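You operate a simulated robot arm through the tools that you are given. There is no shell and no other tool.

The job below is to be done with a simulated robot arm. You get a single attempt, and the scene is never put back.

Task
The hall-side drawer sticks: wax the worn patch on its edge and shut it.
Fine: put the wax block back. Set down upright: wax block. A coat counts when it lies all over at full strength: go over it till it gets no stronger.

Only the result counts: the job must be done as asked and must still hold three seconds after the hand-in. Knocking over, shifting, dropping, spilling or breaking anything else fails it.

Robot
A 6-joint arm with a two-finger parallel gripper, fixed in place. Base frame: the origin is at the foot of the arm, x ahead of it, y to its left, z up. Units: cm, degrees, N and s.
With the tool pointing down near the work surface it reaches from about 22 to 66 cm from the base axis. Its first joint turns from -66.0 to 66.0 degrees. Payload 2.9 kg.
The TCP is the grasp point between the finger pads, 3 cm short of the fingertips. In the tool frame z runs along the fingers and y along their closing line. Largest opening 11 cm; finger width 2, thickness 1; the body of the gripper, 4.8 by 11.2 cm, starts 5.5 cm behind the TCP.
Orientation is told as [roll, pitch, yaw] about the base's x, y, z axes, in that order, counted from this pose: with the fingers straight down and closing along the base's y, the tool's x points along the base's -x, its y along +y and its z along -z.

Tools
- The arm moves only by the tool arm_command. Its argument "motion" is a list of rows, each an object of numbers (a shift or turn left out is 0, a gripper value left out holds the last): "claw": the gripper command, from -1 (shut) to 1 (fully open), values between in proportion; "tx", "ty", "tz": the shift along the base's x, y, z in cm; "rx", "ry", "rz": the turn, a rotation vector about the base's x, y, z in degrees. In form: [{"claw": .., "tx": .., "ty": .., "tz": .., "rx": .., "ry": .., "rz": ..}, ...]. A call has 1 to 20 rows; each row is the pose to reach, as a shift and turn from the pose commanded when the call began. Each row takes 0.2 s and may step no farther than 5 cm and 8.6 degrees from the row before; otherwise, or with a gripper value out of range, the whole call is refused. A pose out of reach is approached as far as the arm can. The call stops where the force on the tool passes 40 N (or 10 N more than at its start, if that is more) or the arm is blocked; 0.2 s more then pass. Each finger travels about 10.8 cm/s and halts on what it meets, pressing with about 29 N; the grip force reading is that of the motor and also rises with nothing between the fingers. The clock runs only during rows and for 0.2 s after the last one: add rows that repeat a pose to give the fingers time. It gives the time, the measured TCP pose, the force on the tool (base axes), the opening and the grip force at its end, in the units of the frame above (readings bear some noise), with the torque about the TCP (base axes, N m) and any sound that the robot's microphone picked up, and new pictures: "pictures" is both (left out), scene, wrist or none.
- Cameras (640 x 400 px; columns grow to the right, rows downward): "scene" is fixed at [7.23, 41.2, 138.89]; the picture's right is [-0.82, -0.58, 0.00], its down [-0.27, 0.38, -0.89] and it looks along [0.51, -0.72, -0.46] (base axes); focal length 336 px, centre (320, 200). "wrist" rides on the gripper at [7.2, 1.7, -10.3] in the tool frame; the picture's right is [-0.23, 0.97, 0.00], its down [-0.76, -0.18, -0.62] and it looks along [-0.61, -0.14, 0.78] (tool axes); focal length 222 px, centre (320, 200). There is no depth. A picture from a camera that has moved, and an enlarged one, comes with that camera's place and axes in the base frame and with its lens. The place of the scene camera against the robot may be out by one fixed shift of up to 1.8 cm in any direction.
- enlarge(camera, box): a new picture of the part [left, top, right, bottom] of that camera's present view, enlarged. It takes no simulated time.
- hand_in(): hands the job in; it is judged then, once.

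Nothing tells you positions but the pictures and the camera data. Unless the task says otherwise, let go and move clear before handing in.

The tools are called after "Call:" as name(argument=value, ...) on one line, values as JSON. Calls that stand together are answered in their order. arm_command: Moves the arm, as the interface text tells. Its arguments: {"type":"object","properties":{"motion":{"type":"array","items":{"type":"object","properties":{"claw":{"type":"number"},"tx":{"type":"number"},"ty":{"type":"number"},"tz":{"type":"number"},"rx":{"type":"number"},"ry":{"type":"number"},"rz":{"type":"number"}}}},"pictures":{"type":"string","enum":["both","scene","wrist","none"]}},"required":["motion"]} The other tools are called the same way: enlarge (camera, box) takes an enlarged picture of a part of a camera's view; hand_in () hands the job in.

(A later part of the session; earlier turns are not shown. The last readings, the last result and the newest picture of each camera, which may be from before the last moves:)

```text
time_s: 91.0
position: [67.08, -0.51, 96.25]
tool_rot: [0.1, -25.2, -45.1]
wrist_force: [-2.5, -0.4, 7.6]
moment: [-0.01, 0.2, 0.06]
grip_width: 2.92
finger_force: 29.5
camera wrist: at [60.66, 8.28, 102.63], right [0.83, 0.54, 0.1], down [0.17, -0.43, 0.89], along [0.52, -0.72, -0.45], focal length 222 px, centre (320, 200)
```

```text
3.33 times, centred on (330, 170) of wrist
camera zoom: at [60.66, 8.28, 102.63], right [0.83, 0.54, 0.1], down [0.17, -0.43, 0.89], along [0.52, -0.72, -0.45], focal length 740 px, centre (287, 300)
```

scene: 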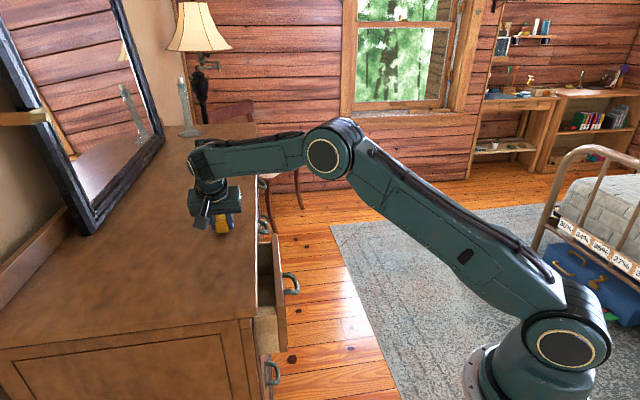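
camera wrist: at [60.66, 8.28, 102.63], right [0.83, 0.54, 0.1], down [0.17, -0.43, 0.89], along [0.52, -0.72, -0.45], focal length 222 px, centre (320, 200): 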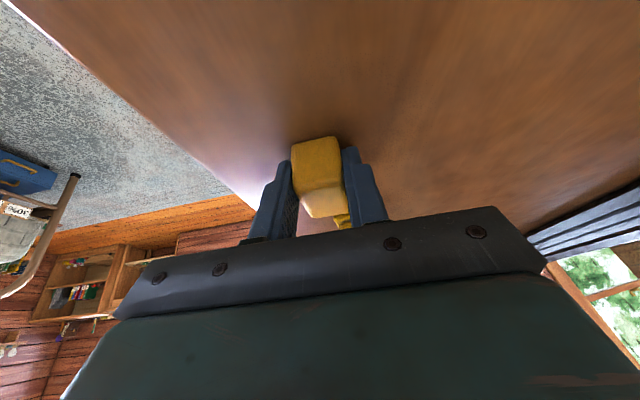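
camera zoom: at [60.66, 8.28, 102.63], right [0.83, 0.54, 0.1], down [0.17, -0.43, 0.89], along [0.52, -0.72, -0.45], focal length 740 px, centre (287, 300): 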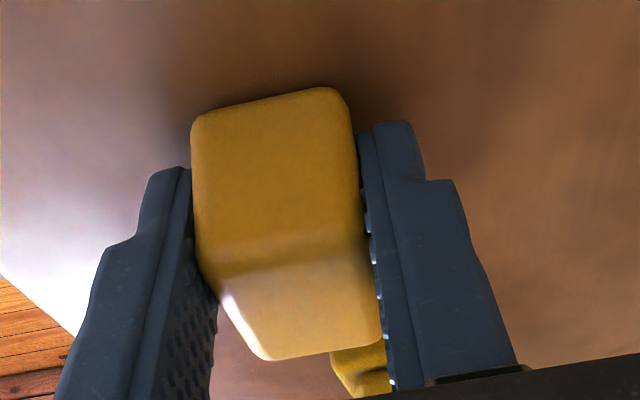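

The block rests on the dresser top (light contact). I'll open slowly and rise.

Call:
arm_command(motion=[{"tz": 0.05, "claw": -0.42}, {"tz": 0.05, "claw": -0.3}, {"tz": 0.05, "claw": -0.1}, {"tz": 0.05, "claw": 0.2}, {"tz": 0.05, "claw": 0.4}], pictures="wrist")

Call:
enlarge(camera="wrist", box=[220, 90, 440, 240])

```text
time_s: 92.2
position: [67.22, -0.56, 96.23]
tool_rot: [0.0, -25.1, -45.0]
wrist_force: [1.5, 2.2, 3.2]
moment: [-0.02, 0.08, -0.07]
grip_width: 7.59
finger_force: 0.2
camera wrist: at [60.64, 8.27, 102.54], right [0.83, 0.54, 0.1], down [0.18, -0.43, 0.89], along [0.52, -0.72, -0.45], focal length 222 px, centre (320, 200)
```

wrist: 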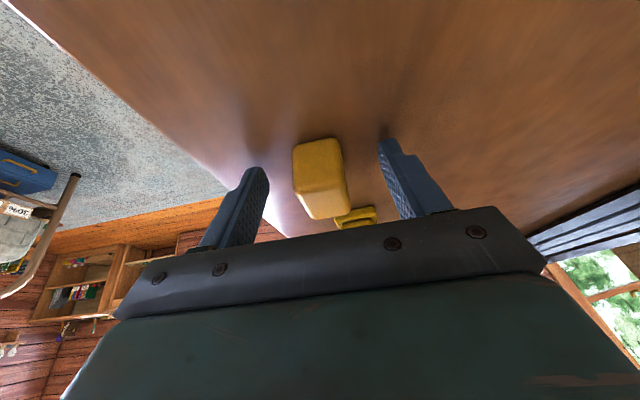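

```text
2.67 times, centred on (330, 165) of wrist
camera zoom: at [60.64, 8.27, 102.54], right [0.83, 0.54, 0.1], down [0.18, -0.43, 0.89], along [0.52, -0.72, -0.45], focal length 592 px, centre (293, 293)
```

zoom: 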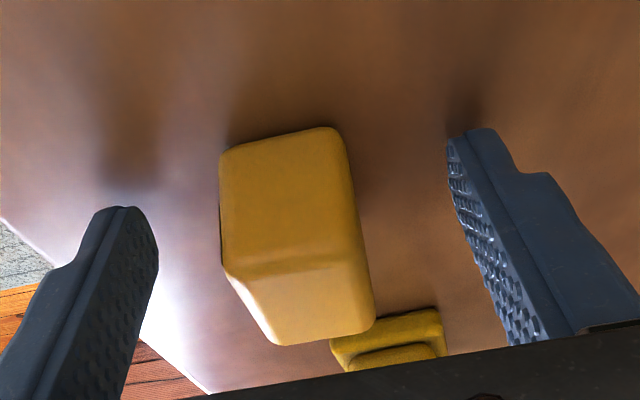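

The block stands on the dresser. Rising clear and heading for the clean comparison views of the rail.

Call:
arm_command(motion=[{"tz": 1, "claw": 0.4}, {"tz": 3, "claw": 0.6}, {"tz": 6, "claw": 1}, {"tz": 9, "claw": 1}], pictures="wrist")

Call:
enlarge(camera="wrist", box=[260, 30, 350, 140])

Call:
enlarge(camera="scene", box=[200, 180, 248, 250])

```text
time_s: 93.2
position: [67.05, -0.66, 105.17]
tool_rot: [0.0, -24.9, -45.0]
wrist_force: [-0.3, 0.3, -0.1]
moment: [-0.02, 0.05, 0.01]
grip_width: 11.0
finger_force: 0.1
camera wrist: at [60.7, 8.26, 111.52], right [0.83, 0.54, 0.1], down [0.18, -0.43, 0.89], along [0.52, -0.72, -0.45], focal length 222 px, centre (320, 200)
```

wrist: 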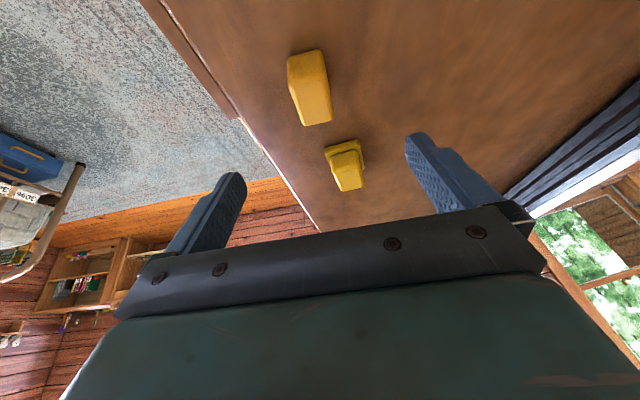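

```text
3.64 times, centred on (305, 85) of wrist
camera zoom: at [60.7, 8.26, 111.52], right [0.83, 0.54, 0.1], down [0.18, -0.43, 0.89], along [0.52, -0.72, -0.45], focal length 808 px, centre (374, 618)
```

zoom: 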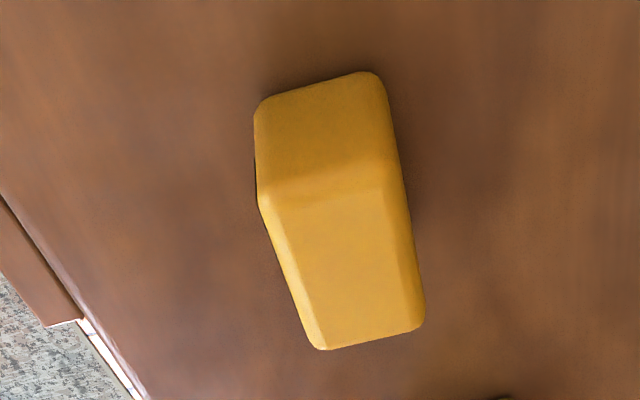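

```text
5.71 times, centred on (224, 215) of scene
camera zoom: at [7.23, 41.19, 138.89], right [-0.82, -0.58, 0.0], down [-0.27, 0.38, -0.89], along [0.51, -0.72, -0.46], focal length 1917 px, centre (869, 114)
```

zoom: 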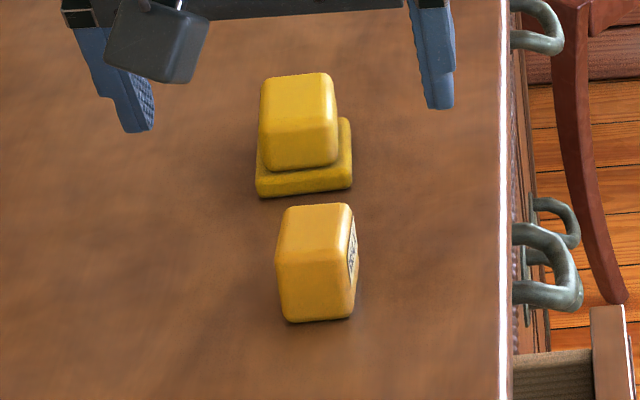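

The block is back within about 2 mm of its original place. Now to the earlier left view, unobstructed, for a true before/after comparison.

Call:
arm_command(motion=[{"tx": -4, "ty": 1.8, "rx": 4.5, "ry": 4.5}, {"tx": -8, "ty": 3.6, "rx": 9, "ry": 9}, {"tx": -12, "ty": 5.4, "rx": 13.4, "ry": 13.4}, {"tx": -16, "ty": 7.2, "rx": 17.7, "ry": 17.7}, {"tx": -20, "ty": 9, "rx": 17.7, "ry": 17.7}, {"tx": -24, "ty": 10.8, "tz": -1, "rx": 17.7, "ry": 17.7}, {"tx": -28, "ty": 12.6, "tz": -3, "rx": 17.7, "ry": 17.7}, {"tx": -30, "ty": 14, "tz": -6, "rx": 17.7, "ry": 17.7}, {"tx": -31, "ty": 14.6, "tz": -7.2, "rx": 17.7, "ry": 17.7}], pictures="none")

Call:
arm_command(motion=[{"rz": -2}, {"rz": -2}], pictures="wrist")

Call:
enlarge(camera="wrist", box=[336, 196, 386, 230])

Call:
enlarge(camera="wrist", box=[320, 140, 400, 230])

```text
time_s: 95.2
position: [36.21, 13.82, 98.05]
tool_rot: [0.1, 0.1, -45.0]
wrist_force: [0.2, 0.9, 0.5]
moment: [0.0, -0.04, 0.0]
grip_width: 10.97
finger_force: 0.0
```

```text
time_s: 95.8
position: [36.23, 13.91, 98.03]
tool_rot: [0.0, 0.0, -46.9]
wrist_force: [0.5, -0.3, 0.0]
moment: [-0.01, -0.01, -0.01]
grip_width: 11.0
finger_force: 0.0
camera wrist: at [32.5, 20.32, 108.46], right [0.87, 0.5, 0.0], down [0.39, -0.68, 0.62], along [0.31, -0.54, -0.78], focal length 222 px, centre (320, 200)
```

wrist: 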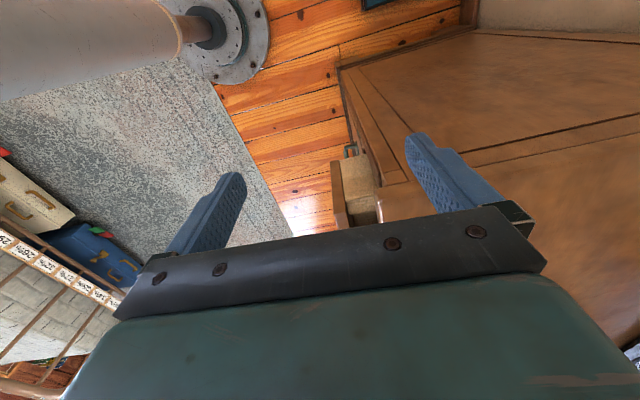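

```text
11.76 times, centred on (361, 213) of wrist
camera zoom: at [32.5, 20.32, 108.46], right [0.87, 0.5, 0.0], down [0.39, -0.68, 0.62], along [0.31, -0.54, -0.78], focal length 2613 px, centre (-162, 47)
```

zoom: 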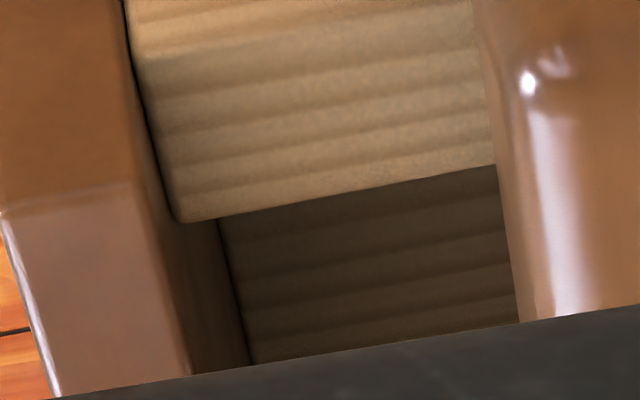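

```text
4.44 times, centred on (360, 185) of wrist
camera zoom: at [32.5, 20.32, 108.46], right [0.87, 0.5, 0.0], down [0.39, -0.68, 0.62], along [0.31, -0.54, -0.78], focal length 987 px, centre (142, 267)
```

zoom: 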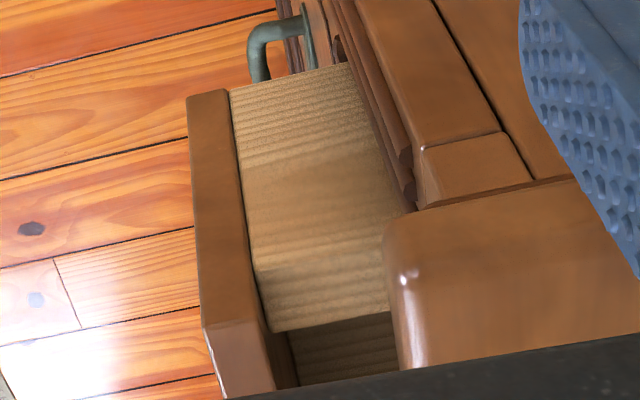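

The rail top looks paler and slightly less warm than in the picture from before waxing, with a thin warm strip left next to the panel. I'll check the second pre-wax viewpoint (yaw 28, tilt 20).

Call:
arm_command(motion=[{"tx": -1, "ty": -1, "tz": 1, "rz": 8.3}, {"tx": -1, "ty": -2, "tz": 1, "rz": 16.6}, {"tx": 0, "ty": -3, "tz": 1, "rz": 25}, {"tx": 0.5, "ty": -4.5, "tz": 1, "rz": 33.3}, {"tx": 1, "ty": -6, "tz": 1, "rz": 41.6}, {"tx": 1.5, "ty": -7.5, "tz": 1, "rz": 50}, {"tx": 2, "ty": -9, "tz": 1, "rz": 58.3}, {"tx": 2.5, "ty": -9.7, "tz": 1, "rz": 66.6}, {"tx": 2.9, "ty": -9.7, "tz": 1, "rz": 75}], pictures="none")

Call:
arm_command(motion=[{"rx": 3.1, "ry": -5.9, "tz": -1.5}, {"rx": 6.2, "ry": -11.8, "tz": -3}, {"rx": 9.4, "ry": -17.7, "tz": -4}, {"rx": 9.4, "ry": -17.7, "tz": -4}], pictures="wrist")

Call:
enlarge(camera="wrist", box=[285, 135, 335, 185])

Call:
enlarge(camera="wrist", box=[270, 120, 390, 210])

```text
time_s: 97.8
position: [39.05, 4.3, 98.89]
tool_rot: [-0.1, 0.0, 28.1]
wrist_force: [-0.3, -0.1, -0.3]
moment: [0.0, -0.01, 0.0]
grip_width: 10.99
finger_force: 0.1
```

```text
time_s: 98.8
position: [39.09, 4.13, 94.88]
tool_rot: [-0.1, -20.2, 27.9]
wrist_force: [0.2, 1.0, 0.3]
moment: [0.0, -0.01, -0.02]
grip_width: 10.98
finger_force: 0.0
camera wrist: at [29.18, 0.77, 102.23], right [-0.27, 0.96, 0.08], down [0.53, 0.08, 0.85], along [0.81, 0.27, -0.53], focal length 222 px, centre (320, 200)
```

wrist: 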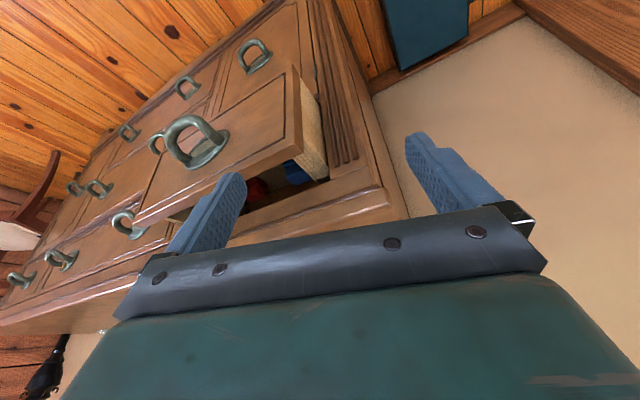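

```text
8.00 times, centred on (310, 160) of wrist
camera zoom: at [29.18, 0.77, 102.23], right [-0.27, 0.96, 0.08], down [0.53, 0.08, 0.85], along [0.81, 0.27, -0.53], focal length 1777 px, centre (400, 520)
```

zoom: 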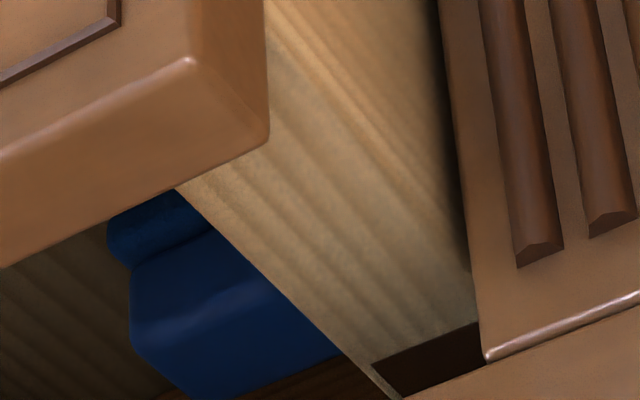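

```text
4.44 times, centred on (330, 165) of wrist
camera zoom: at [29.18, 0.77, 102.23], right [-0.27, 0.96, 0.08], down [0.53, 0.08, 0.85], along [0.81, 0.27, -0.53], focal length 987 px, centre (276, 356)
```

zoom: 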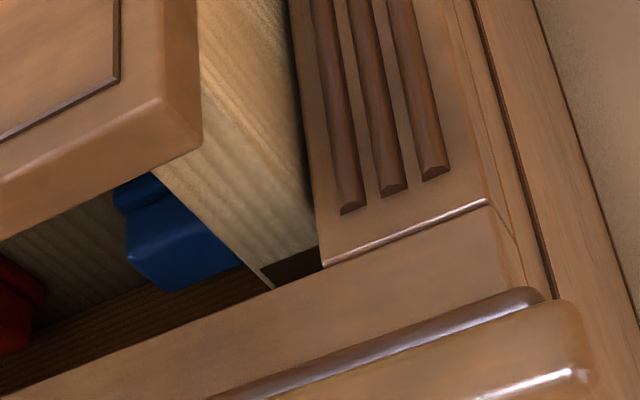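

Call:
enlarge(camera="wrist", box=[304, 148, 328, 184])

Call:
enlarge(camera="wrist", box=[304, 144, 328, 162])

Call:
enlarge(camera="wrist", box=[314, 164, 338, 182])

```text
11.11 times, centred on (316, 166) of wrist
camera zoom: at [29.18, 0.77, 102.23], right [-0.27, 0.96, 0.08], down [0.53, 0.08, 0.85], along [0.81, 0.27, -0.53], focal length 2468 px, centre (364, 578)
```

zoom: 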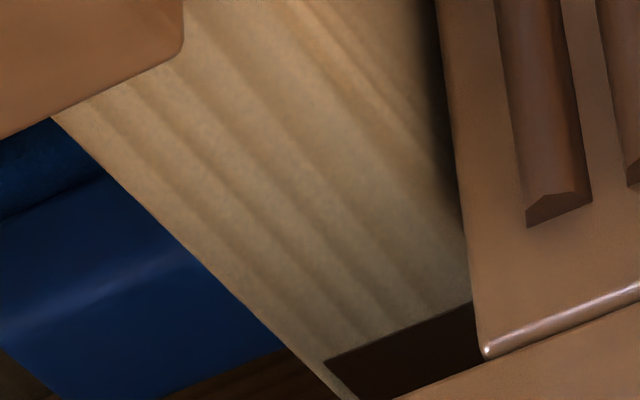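

```text
16.00 times, centred on (316, 153) of wrist
camera zoom: at [29.18, 0.77, 102.23], right [-0.27, 0.96, 0.08], down [0.53, 0.08, 0.85], along [0.81, 0.27, -0.53], focal length 3554 px, centre (384, 952)
```

zoom: 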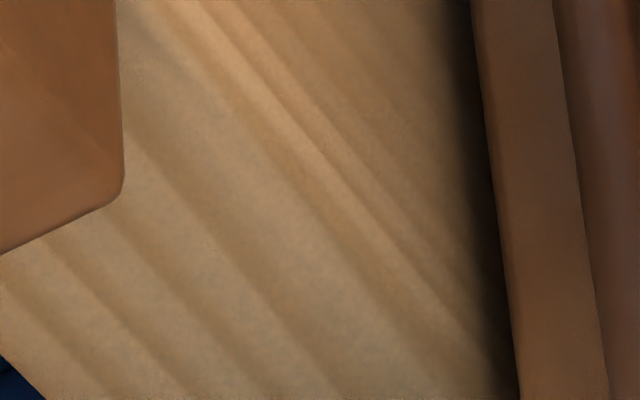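

```text
16.00 times, centred on (326, 173) of wrist
camera zoom: at [29.18, 0.77, 102.23], right [-0.27, 0.96, 0.08], down [0.53, 0.08, 0.85], along [0.81, 0.27, -0.53], focal length 3554 px, centre (224, 632)
```

zoom: 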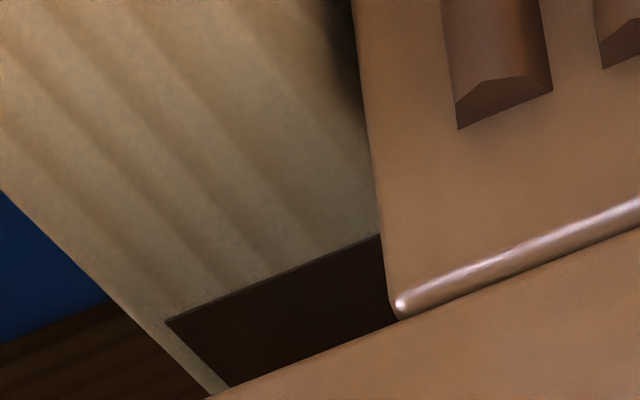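

I'll retake the exact same scene-camera crops that I have from before waxing.

Call:
enlarge(camera="scene", box=[240, 220, 310, 350])

Call:
enlarge(camera="scene", box=[245, 295, 293, 355])

Call:
enlarge(camera="scene", box=[256, 300, 276, 318])

```text
3.08 times, centred on (275, 285) of scene
camera zoom: at [7.23, 41.19, 138.89], right [-0.82, -0.58, 0.0], down [-0.27, 0.38, -0.89], along [0.51, -0.72, -0.46], focal length 1032 px, centre (458, -62)
```

zoom: 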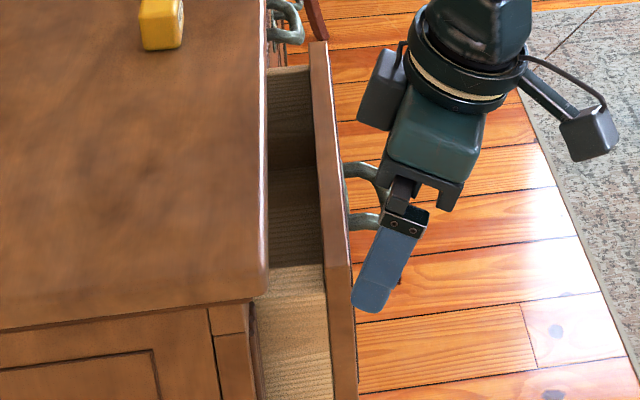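

```text
6.67 times, centred on (269, 325) of scene
camera zoom: at [7.23, 41.19, 138.89], right [-0.82, -0.58, 0.0], down [-0.27, 0.38, -0.89], along [0.51, -0.72, -0.46], focal length 2236 px, centre (660, -633)
```

zoom: 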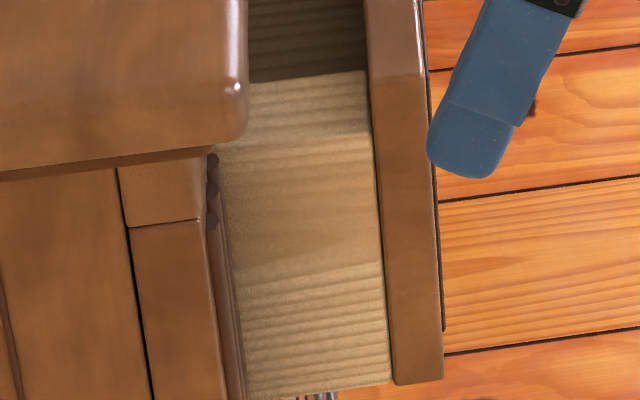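

```text
16.00 times, centred on (266, 309) of scene
camera zoom: at [7.23, 41.19, 138.89], right [-0.82, -0.58, 0.0], down [-0.27, 0.38, -0.89], along [0.51, -0.72, -0.46], focal length 5368 px, centre (1184, -1544)
```

zoom: 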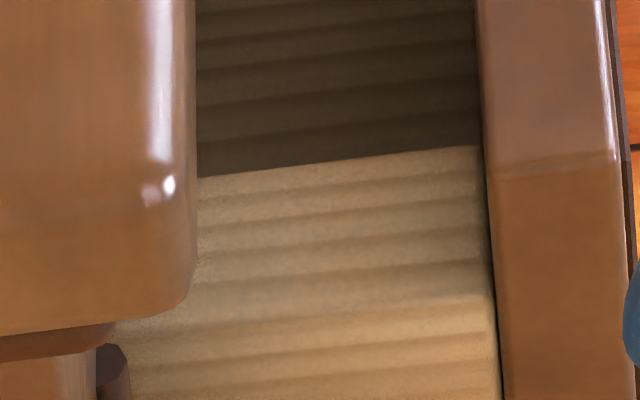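

The pictures hint the rail's colour differs between the waxed part (w<40) and the part further in under the case, so the patch may extend inward. I'll pull the drawer out a little with closed fingers behind its front panel, to see the whole rail from above and settle this.

Call:
arm_command(motion=[{"tz": 3, "claw": 0.5}, {"tz": 6, "claw": 0, "rz": 6}, {"tx": 2, "ty": -1, "tz": 8, "claw": -0.5, "rz": 12}, {"tx": 5, "ty": -2, "tz": 8, "claw": -1, "rz": 17}, {"tx": 9, "ty": -3.5, "tz": 8, "claw": -1, "rz": 17}, {"tx": 12.5, "ty": -5.5, "tz": 8, "claw": -1, "rz": 17}], pictures="none")

Call:
arm_command(motion=[{"rx": 3.5, "ry": -3.5}, {"rx": 3.5, "ry": -3.5}], pictures="both")

```text
time_s: 100.2
position: [51.76, -1.19, 103.03]
tool_rot: [0.0, -20.0, 45.1]
wrist_force: [-0.1, -0.4, -0.7]
moment: [-0.01, 0.0, -0.01]
grip_width: 0.0
finger_force: 29.0
```

```text
time_s: 100.8
position: [51.58, -1.16, 102.99]
tool_rot: [0.1, -25.0, 45.0]
wrist_force: [0.8, 0.1, -0.2]
moment: [0.04, -0.01, -0.01]
grip_width: 0.0
finger_force: 28.8
camera wrist: at [42.74, -7.77, 109.38], right [-0.54, 0.83, 0.1], down [0.43, 0.18, 0.89], along [0.72, 0.52, -0.45], focal length 222 px, centre (320, 200)
```

scene: 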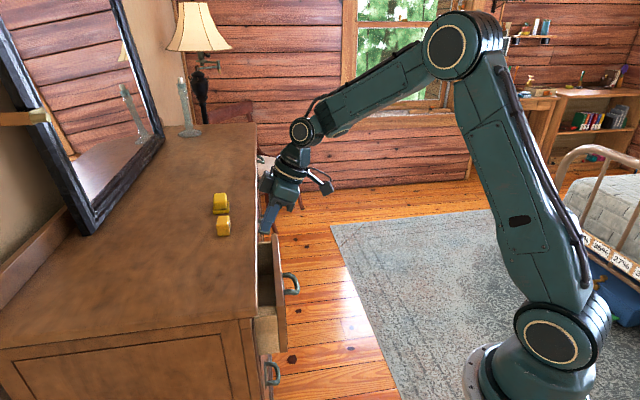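
wrist: 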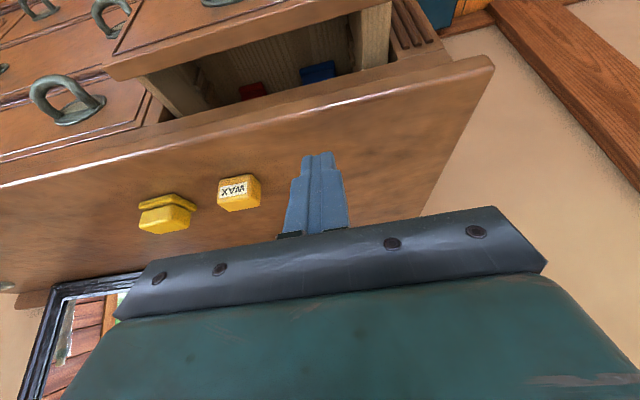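

Call:
arm_command(motion=[{"tx": 0.1, "ty": 0.1, "tz": -4}, {"tx": 0.15, "ty": 0.15, "tz": -8}, {"tx": 0.15, "ty": 0.15, "tz": -12}, {"tx": 0.15, "ty": 0.15, "tz": -13.6}, {"tx": 0.4, "ty": 0.4, "tz": -14.2}, {"tx": 0.6, "ty": 0.6, "tz": -15}, {"tx": 0.8, "ty": 0.8, "tz": -16}, {"tx": 0.8, "ty": 0.8, "tz": -16.4}], pictures="both")

Call:
enlarge(camera="scene", box=[235, 220, 315, 320])

```text
time_s: 102.6
position: [52.25, -0.27, 86.39]
tool_rot: [0.0, -25.0, 44.9]
wrist_force: [-0.7, 0.6, -0.4]
moment: [0.03, 0.0, 0.01]
grip_width: 0.02
finger_force: 28.8
camera wrist: at [43.39, -6.89, 92.94], right [-0.54, 0.83, 0.1], down [0.43, 0.18, 0.89], along [0.72, 0.52, -0.45], focal length 222 px, centre (320, 200)
```

scene: 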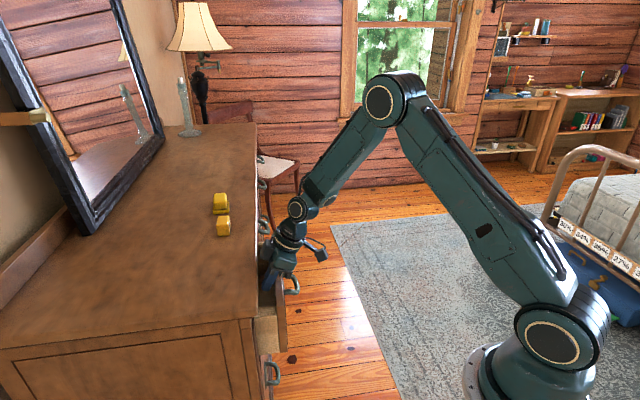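
wrist: 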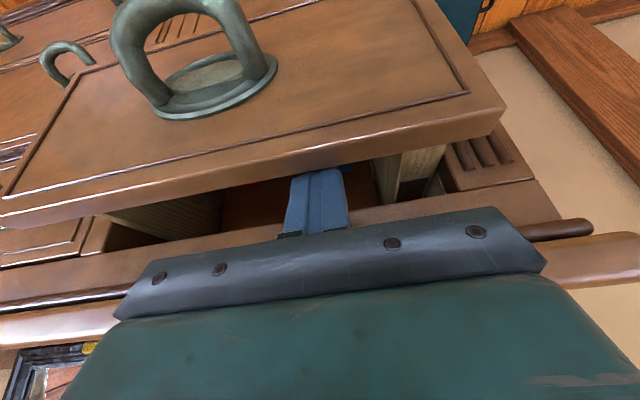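

```text
4.00 times, centred on (275, 270) of scene
camera zoom: at [7.23, 41.2, 138.89], right [-0.82, -0.58, 0.0], down [-0.27, 0.38, -0.89], along [0.51, -0.72, -0.46], focal length 1342 px, centre (500, -80)
```

zoom: 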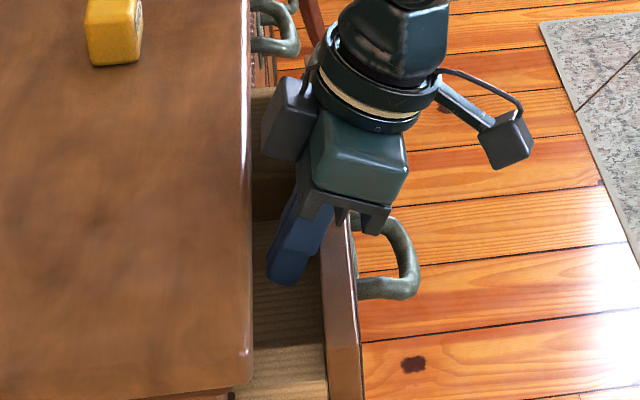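

Call:
enlarge(camera="wrist", box=[350, 120, 470, 210])

Call:
enlarge(camera="wrist", box=[370, 140, 450, 205])

```text
4.44 times, centred on (410, 165) of wrist
camera zoom: at [43.39, -6.89, 92.94], right [-0.54, 0.83, 0.1], down [0.43, 0.18, 0.89], along [0.72, 0.52, -0.45], focal length 987 px, centre (-80, 356)
```

zoom: 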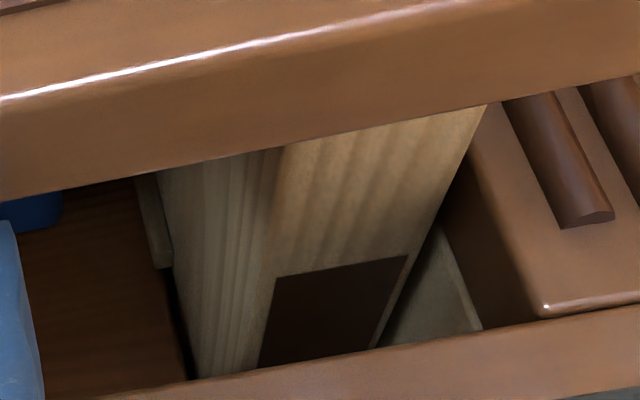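

```text
6.15 times, centred on (410, 172) of wrist
camera zoom: at [43.39, -6.89, 92.94], right [-0.54, 0.83, 0.1], down [0.43, 0.18, 0.89], along [0.72, 0.52, -0.45], focal length 1367 px, centre (-234, 369)
```

zoom: 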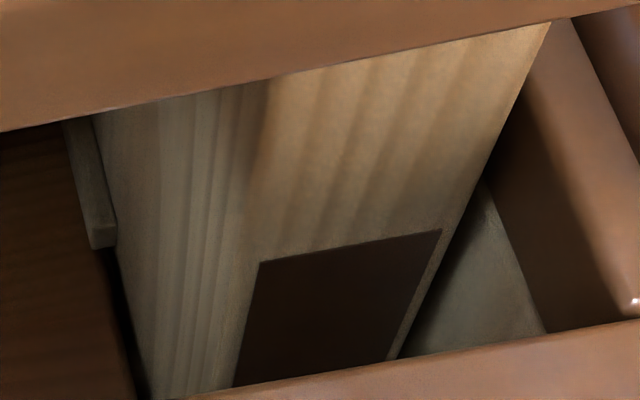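

That settles it: the worn patch is a distinct dark-brown rectangle on the rail top further in, still hidden under the case (starting at w≈43). So the drawer needs pulling out further to expose it. Pulling on the panel's back now.

Call:
arm_command(motion=[{"tx": -0.4, "ty": -0.4}, {"tx": -0.8, "ty": -0.8}, {"tx": -1.2, "ty": -1.2}, {"tx": -1.6, "ty": -1.6}, {"tx": -2.0, "ty": -2.0}, {"tx": -2.4, "ty": -2.4}], pictures="both")

```text
time_s: 104.0
position: [50.02, -2.82, 86.66]
tool_rot: [0.2, -25.2, 45.0]
wrist_force: [-1.2, 11.7, 13.2]
moment: [0.0, 0.1, -0.09]
grip_width: 0.0
finger_force: 28.9
camera wrist: at [41.02, -9.37, 93.04], right [-0.54, 0.83, 0.1], down [0.43, 0.18, 0.89], along [0.72, 0.52, -0.45], focal length 222 px, centre (320, 200)
```

scene: 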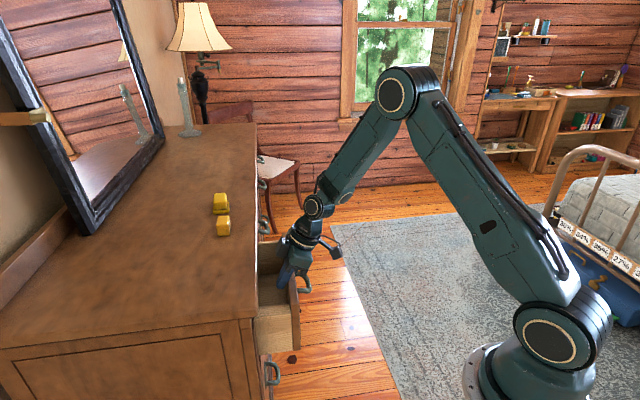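
wrist: 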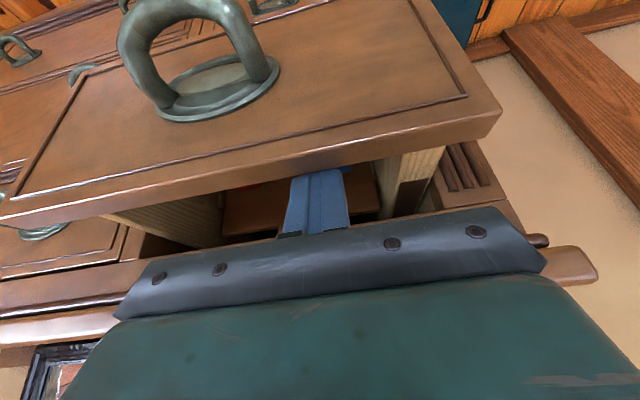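

The drawer slides out. Continuing the pull.

Call:
arm_command(motion=[{"tx": -0.4, "ty": -0.4}, {"tx": -0.8, "ty": -0.8}, {"tx": -1.2, "ty": -1.2}, {"tx": -1.6, "ty": -1.6}, {"tx": -2.0, "ty": -2.0}, {"tx": -2.4, "ty": -2.4}, {"tx": -2.8, "ty": -2.8}], pictures="both")

Call:
enlarge(camera="scene", box=[230, 260, 320, 370])

Call:
enlarge(camera="wrist", box=[350, 120, 470, 210])

```text
time_s: 105.6
position: [47.14, -5.45, 86.7]
tool_rot: [-0.1, -25.1, 45.0]
wrist_force: [3.3, 7.2, 22.0]
moment: [-0.12, 0.11, -0.07]
grip_width: 0.0
finger_force: 28.9
camera wrist: at [38.25, -12.12, 93.02], right [-0.54, 0.83, 0.1], down [0.42, 0.18, 0.89], along [0.72, 0.52, -0.45], focal length 222 px, centre (320, 200)
```

scene: 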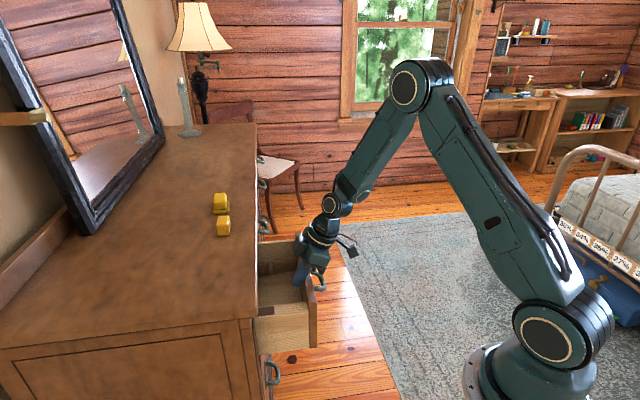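
wrist: 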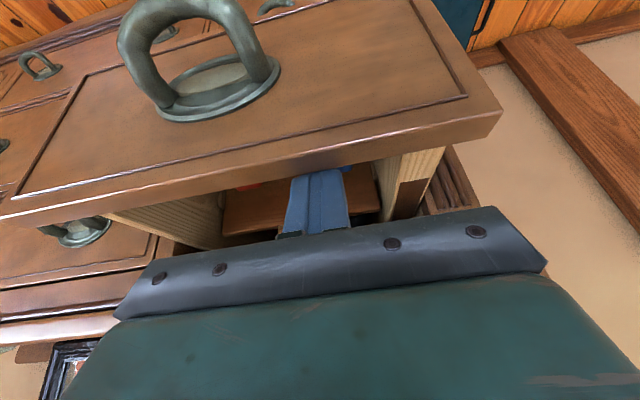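

```text
3.64 times, centred on (275, 315) of scene
camera zoom: at [7.2, 41.22, 138.88], right [-0.82, -0.58, 0.0], down [-0.27, 0.38, -0.89], along [0.51, -0.72, -0.46], focal length 1220 px, centre (484, -218)
```

zoom: 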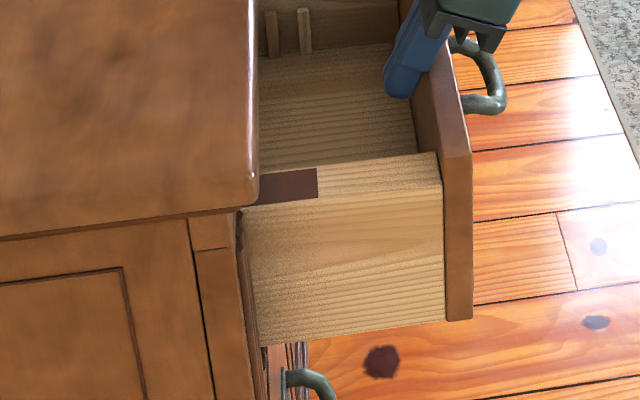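

```text
4.44 times, centred on (410, 165) of wrist
camera zoom: at [38.25, -12.12, 93.02], right [-0.54, 0.83, 0.1], down [0.42, 0.18, 0.89], along [0.72, 0.52, -0.45], focal length 987 px, centre (-80, 356)
```

zoom: 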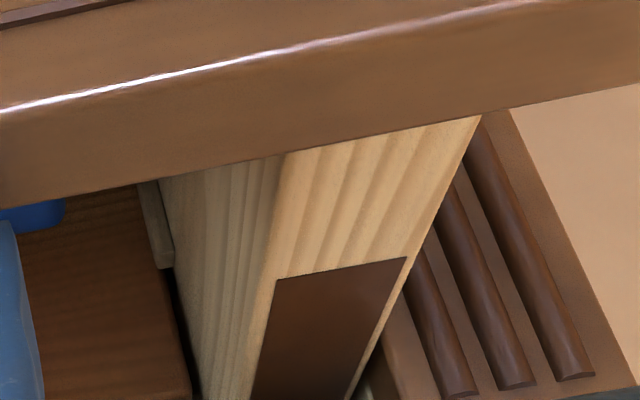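

The patch is now plainly visible on the rail. I'll ease the height slightly and pull further to bring it all out.

Call:
arm_command(motion=[{"tz": 0.15}, {"tx": -0.4, "ty": -0.4, "tz": 0.15}, {"tx": -0.8, "ty": -0.8, "tz": 0.15}, {"tx": -1.2, "ty": -1.2, "tz": 0.15}, {"tx": -1.6, "ty": -1.6, "tz": 0.15}, {"tx": -2.0, "ty": -2.0, "tz": 0.15}, {"tx": -2.4, "ty": -2.4, "tz": 0.15}, {"tx": -2.8, "ty": -2.8, "tz": 0.15}], pictures="both")

Call:
enlarge(camera="scene", box=[230, 260, 340, 370])

```text
time_s: 107.4
position: [44.45, -8.41, 86.63]
tool_rot: [0.1, -24.9, 44.9]
wrist_force: [6.1, 5.8, 4.2]
moment: [0.0, 0.02, 0.01]
grip_width: 0.0
finger_force: 29.0
camera wrist: at [35.47, -14.9, 93.07], right [-0.54, 0.83, 0.1], down [0.43, 0.18, 0.89], along [0.72, 0.52, -0.45], focal length 222 px, centre (320, 200)
```

scene: 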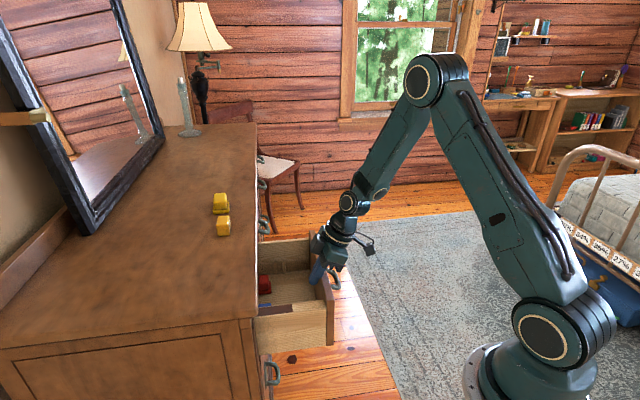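
wrist: 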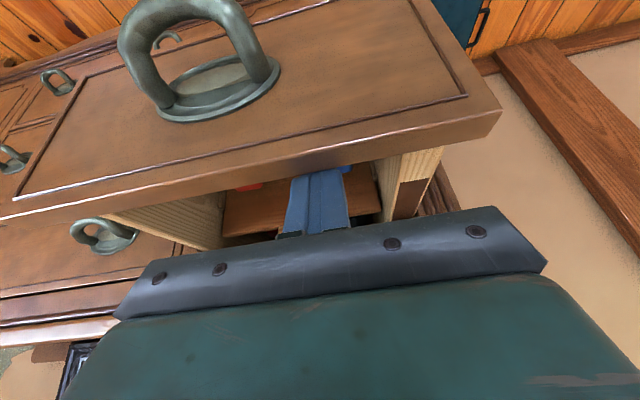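

```text
3.64 times, centred on (285, 315) of scene
camera zoom: at [7.23, 41.21, 138.89], right [-0.82, -0.58, 0.0], down [-0.27, 0.38, -0.89], along [0.51, -0.72, -0.46], focal length 1220 px, centre (447, -218)
```

zoom: 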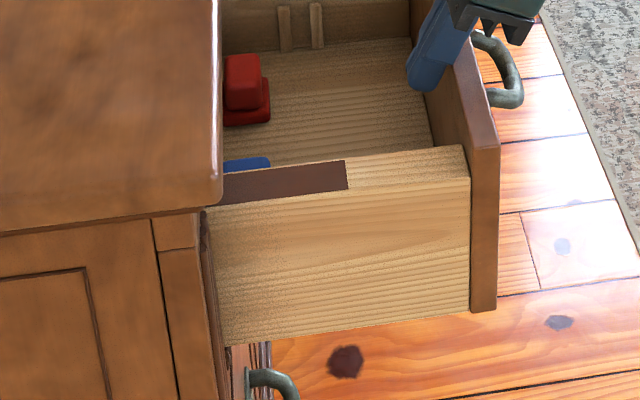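

The patch continues further in. Pulling on.

Call:
arm_command(motion=[{"tx": -0.5, "ty": -0.5}, {"tx": -1, "ty": -1}, {"tx": -1.5, "ty": -1.5}, {"tx": -2, "ty": -2}, {"tx": -2.5, "ty": -2.5}, {"tx": -3, "ty": -3}], pictures="none")

Call:
enlarge(camera="scene", box=[230, 250, 350, 370])

```text
time_s: 108.8
position: [41.36, -11.35, 86.82]
tool_rot: [0.2, -25.0, 45.0]
wrist_force: [4.9, 4.7, 0.4]
moment: [0.01, -0.06, -0.03]
grip_width: 0.01
finger_force: 29.2
```

```text
3.33 times, centred on (290, 310) of scene
camera zoom: at [7.24, 41.21, 138.89], right [-0.82, -0.58, 0.0], down [-0.27, 0.38, -0.89], along [0.51, -0.72, -0.46], focal length 1118 px, centre (420, -167)
```

zoom: 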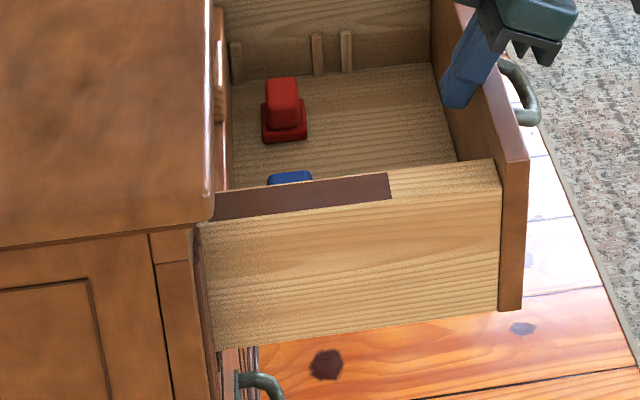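

Much of the drawer is out now. Before pulling more, I'll lift clear and look at the drawer and the patch from above.

Call:
arm_command(motion=[{"tx": 0.4, "ty": 0.4}, {"tx": 0.4, "ty": 0.4, "tz": 3}, {"tx": 0.4, "ty": 0.4, "tz": 7}, {"tx": 0.4, "ty": 0.4, "tz": 11}, {"tx": -2, "ty": 1, "tz": 14}, {"tx": -4, "ty": 4, "tz": 17}, {"tx": -6, "ty": 7, "tz": 19}], pictures="both")

Call:
enlarge(camera="wrist", box=[180, 0, 440, 160])

Call:
enlarge(camera="scene", box=[230, 230, 350, 370])

```text
time_s: 110.4
position: [35.41, -4.49, 105.55]
tool_rot: [0.1, -25.1, 45.1]
wrist_force: [-0.2, 0.5, -0.4]
moment: [0.0, -0.02, -0.01]
grip_width: 0.01
finger_force: 29.0
camera wrist: at [26.51, -11.13, 111.88], right [-0.54, 0.83, 0.1], down [0.43, 0.18, 0.89], along [0.72, 0.52, -0.45], focal length 222 px, centre (320, 200)
```

scene: 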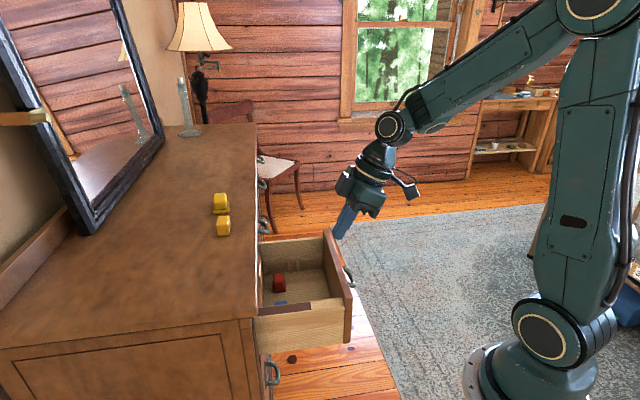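
wrist: 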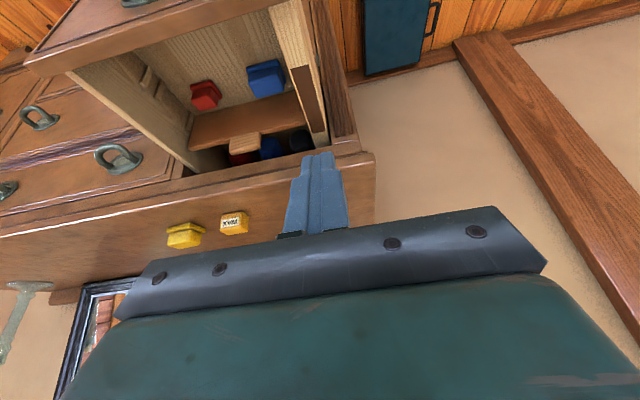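

```text
2.46 times, centred on (310, 80) of wrist
camera zoom: at [26.51, -11.13, 111.88], right [-0.54, 0.83, 0.1], down [0.43, 0.18, 0.89], along [0.72, 0.52, -0.45], focal length 547 px, centre (345, 495)
```

zoom: 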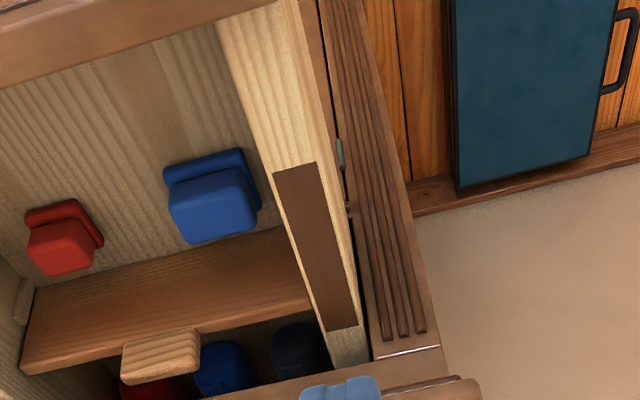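

```text
2.86 times, centred on (290, 300) of scene
camera zoom: at [7.23, 41.19, 138.89], right [-0.82, -0.58, 0.0], down [-0.27, 0.38, -0.89], along [0.51, -0.72, -0.46], focal length 958 px, centre (406, -86)
```

zoom: 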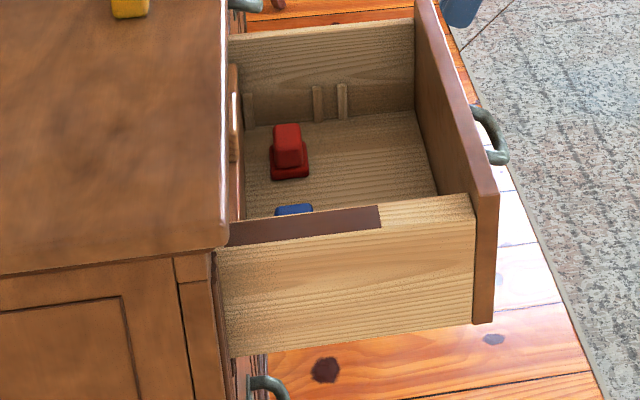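

Now everything is clear: the worn patch is the dark rectangle on the rail, about 12 cm × 2.2 cm, spanning w≈28–40 and t≈29.1–31.3 (t=(x−y)/√2). I'll pull the drawer about 3.5 cm more so that it lies fully clear of the overhang.

Call:
arm_command(motion=[{"tx": 2, "ty": -3, "tz": -2}, {"tx": 4, "ty": -5, "tz": -5}, {"tx": 6.4, "ty": -6.6, "tz": -8}, {"tx": 6.4, "ty": -6.6, "tz": -12}, {"tx": 6.4, "ty": -6.6, "tz": -16}, {"tx": 6.4, "ty": -6.6, "tz": -19}, {"tx": 6, "ty": -7, "tz": -19}, {"tx": 5.5, "ty": -7.5, "tz": -19}, {"tx": 5, "ty": -8, "tz": -19}, {"tx": 4.5, "ty": -8.5, "tz": -19}, {"tx": 4, "ty": -9, "tz": -19}, {"tx": 3.6, "ty": -9.4, "tz": -19}], pictures="scene")

Call:
enlarge(camera="scene", box=[230, 230, 370, 370])

```text
time_s: 113.0
position: [38.95, -13.75, 86.68]
tool_rot: [-0.1, -24.9, 44.9]
wrist_force: [7.6, 2.4, 4.1]
moment: [-0.04, -0.05, 0.04]
grip_width: 0.0
finger_force: 28.7
```

scene: 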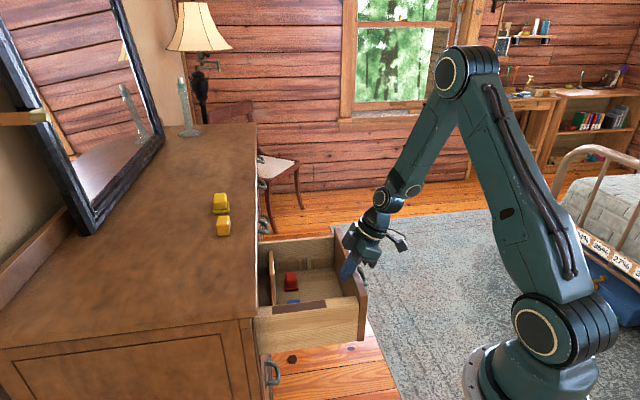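

```text
2.86 times, centred on (300, 300) of scene
camera zoom: at [7.24, 41.2, 138.89], right [-0.82, -0.58, 0.0], down [-0.27, 0.38, -0.89], along [0.51, -0.72, -0.46], focal length 958 px, centre (377, -86)
```

zoom: 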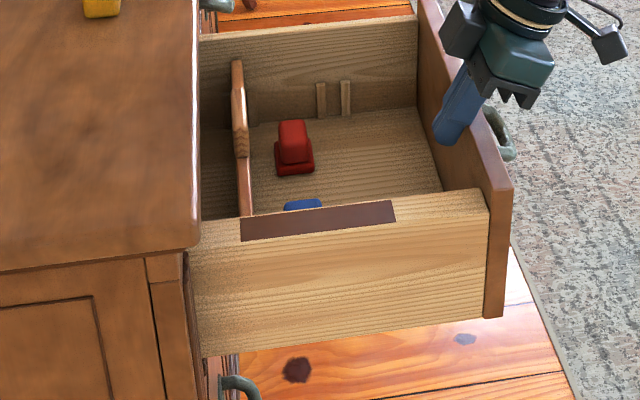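

The patch is now fully exposed (w≈24.5–36.7). I'll leave the drawer here, rise, and go back to pick up the wax block as before.

Call:
arm_command(motion=[{"tx": 0.4, "ty": 0.4}, {"tx": 0.4, "ty": 0.4, "tz": 4}, {"tx": 0.4, "ty": 0.4, "tz": 8}, {"tx": 0.4, "ty": 0.4, "tz": 12}, {"tx": 0.4, "ty": 0.4, "tz": 16}, {"tx": 0.4, "ty": 0.4, "tz": 19}], pictures="none")

Call:
arm_command(motion=[{"tx": 2.6, "ty": 1.2, "rz": -8.2, "claw": -1}, {"tx": 5.2, "ty": 2.4, "rz": -16.4, "claw": -1}, {"tx": 7.8, "ty": 3.6, "rz": -24.6, "claw": -1}, {"tx": 10.4, "ty": 4.8, "rz": -32.8}, {"tx": 13, "ty": 6, "rz": -41}, {"tx": 15.6, "ty": 7.2, "rz": -49.2}, {"tx": 18.2, "ty": 8.4, "rz": -57.4}, {"tx": 20.8, "ty": 9.6, "rz": -65.6}, {"tx": 23.4, "ty": 10.8, "rz": -73.8}, {"tx": 26, "ty": 12, "rz": -82}, {"tx": 27.9, "ty": 12.7, "rz": -88, "claw": 0}, {"tx": 27.9, "ty": 12.7, "rz": -88, "claw": 1}, {"tx": 27.9, "ty": 12.7, "rz": -88, "claw": 1}], pictures="both")

Call:
enlarge(camera="wrist", box=[260, 30, 350, 140])

```text
time_s: 114.4
position: [39.27, -13.63, 105.85]
tool_rot: [0.1, -25.1, 45.0]
wrist_force: [-0.3, 0.4, -0.7]
moment: [0.03, 0.02, -0.02]
grip_width: 0.02
finger_force: 28.9
```

```text
time_s: 117.2
position: [67.38, -0.69, 105.66]
tool_rot: [0.1, -24.9, -43.1]
wrist_force: [0.1, -0.1, 0.5]
moment: [0.01, 0.02, 0.02]
grip_width: 11.01
finger_force: 0.0
camera wrist: at [60.54, 7.96, 112.08], right [0.82, 0.57, 0.1], down [0.19, -0.42, 0.89], along [0.55, -0.7, -0.45], focal length 222 px, centre (320, 200)
```

scene: 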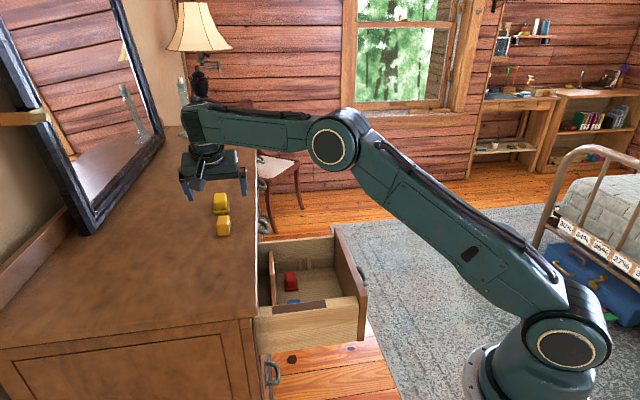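
wrist: 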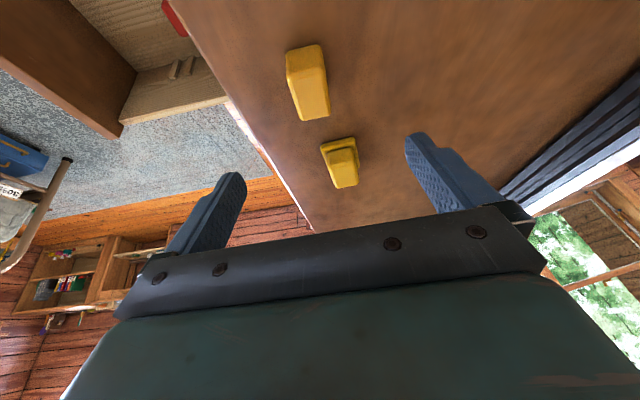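

```text
3.64 times, centred on (305, 85) of wrist
camera zoom: at [60.54, 7.96, 112.08], right [0.82, 0.57, 0.1], down [0.19, -0.42, 0.89], along [0.55, -0.7, -0.45], focal length 808 px, centre (374, 618)
```

zoom: 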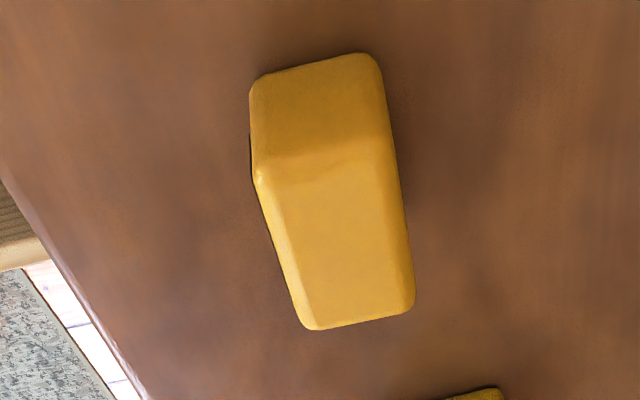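

The block is centred near (68.5,-1.8), aligned at 45°. Descending and gripping, slightly deeper than before.

Call:
arm_command(motion=[{"tx": 0.15, "ty": -0.2, "tz": -2, "rz": -2}, {"tx": 0.15, "ty": -0.2, "tz": -5, "rz": -2}, {"tx": 0.15, "ty": -0.2, "tz": -7.5, "rz": -2}, {"tx": 0.15, "ty": -0.2, "tz": -8.85, "rz": -2}], pictures="wrist")

Call:
enlarge(camera="wrist", box=[180, 80, 480, 260])

```text
time_s: 118.2
position: [67.43, -0.9, 96.8]
tool_rot: [0.1, -25.0, -45.0]
wrist_force: [0.5, 0.4, 0.0]
moment: [-0.01, -0.06, -0.01]
grip_width: 10.99
finger_force: 0.0
camera wrist: at [60.93, 7.95, 103.18], right [0.83, 0.54, 0.1], down [0.18, -0.43, 0.89], along [0.52, -0.72, -0.45], focal length 222 px, centre (320, 200)
```

wrist: 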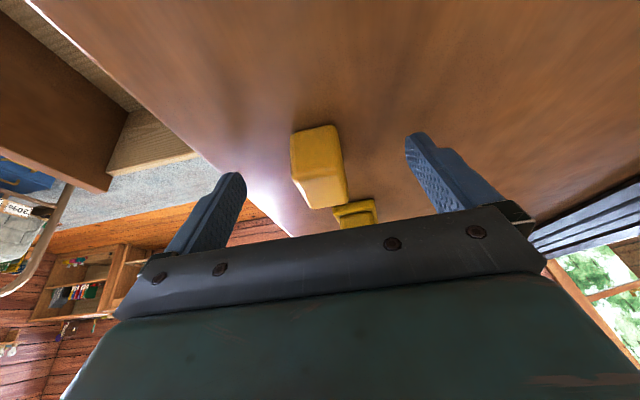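

```text
2.13 times, centred on (330, 170) of wrist
camera zoom: at [60.93, 7.95, 103.18], right [0.83, 0.54, 0.1], down [0.18, -0.43, 0.89], along [0.52, -0.72, -0.45], focal length 474 px, centre (299, 264)
```

zoom: 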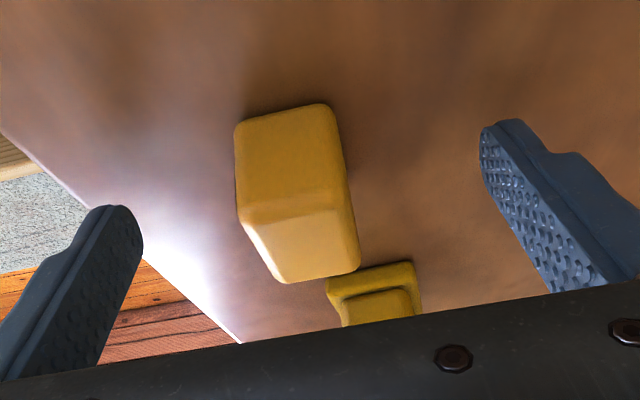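

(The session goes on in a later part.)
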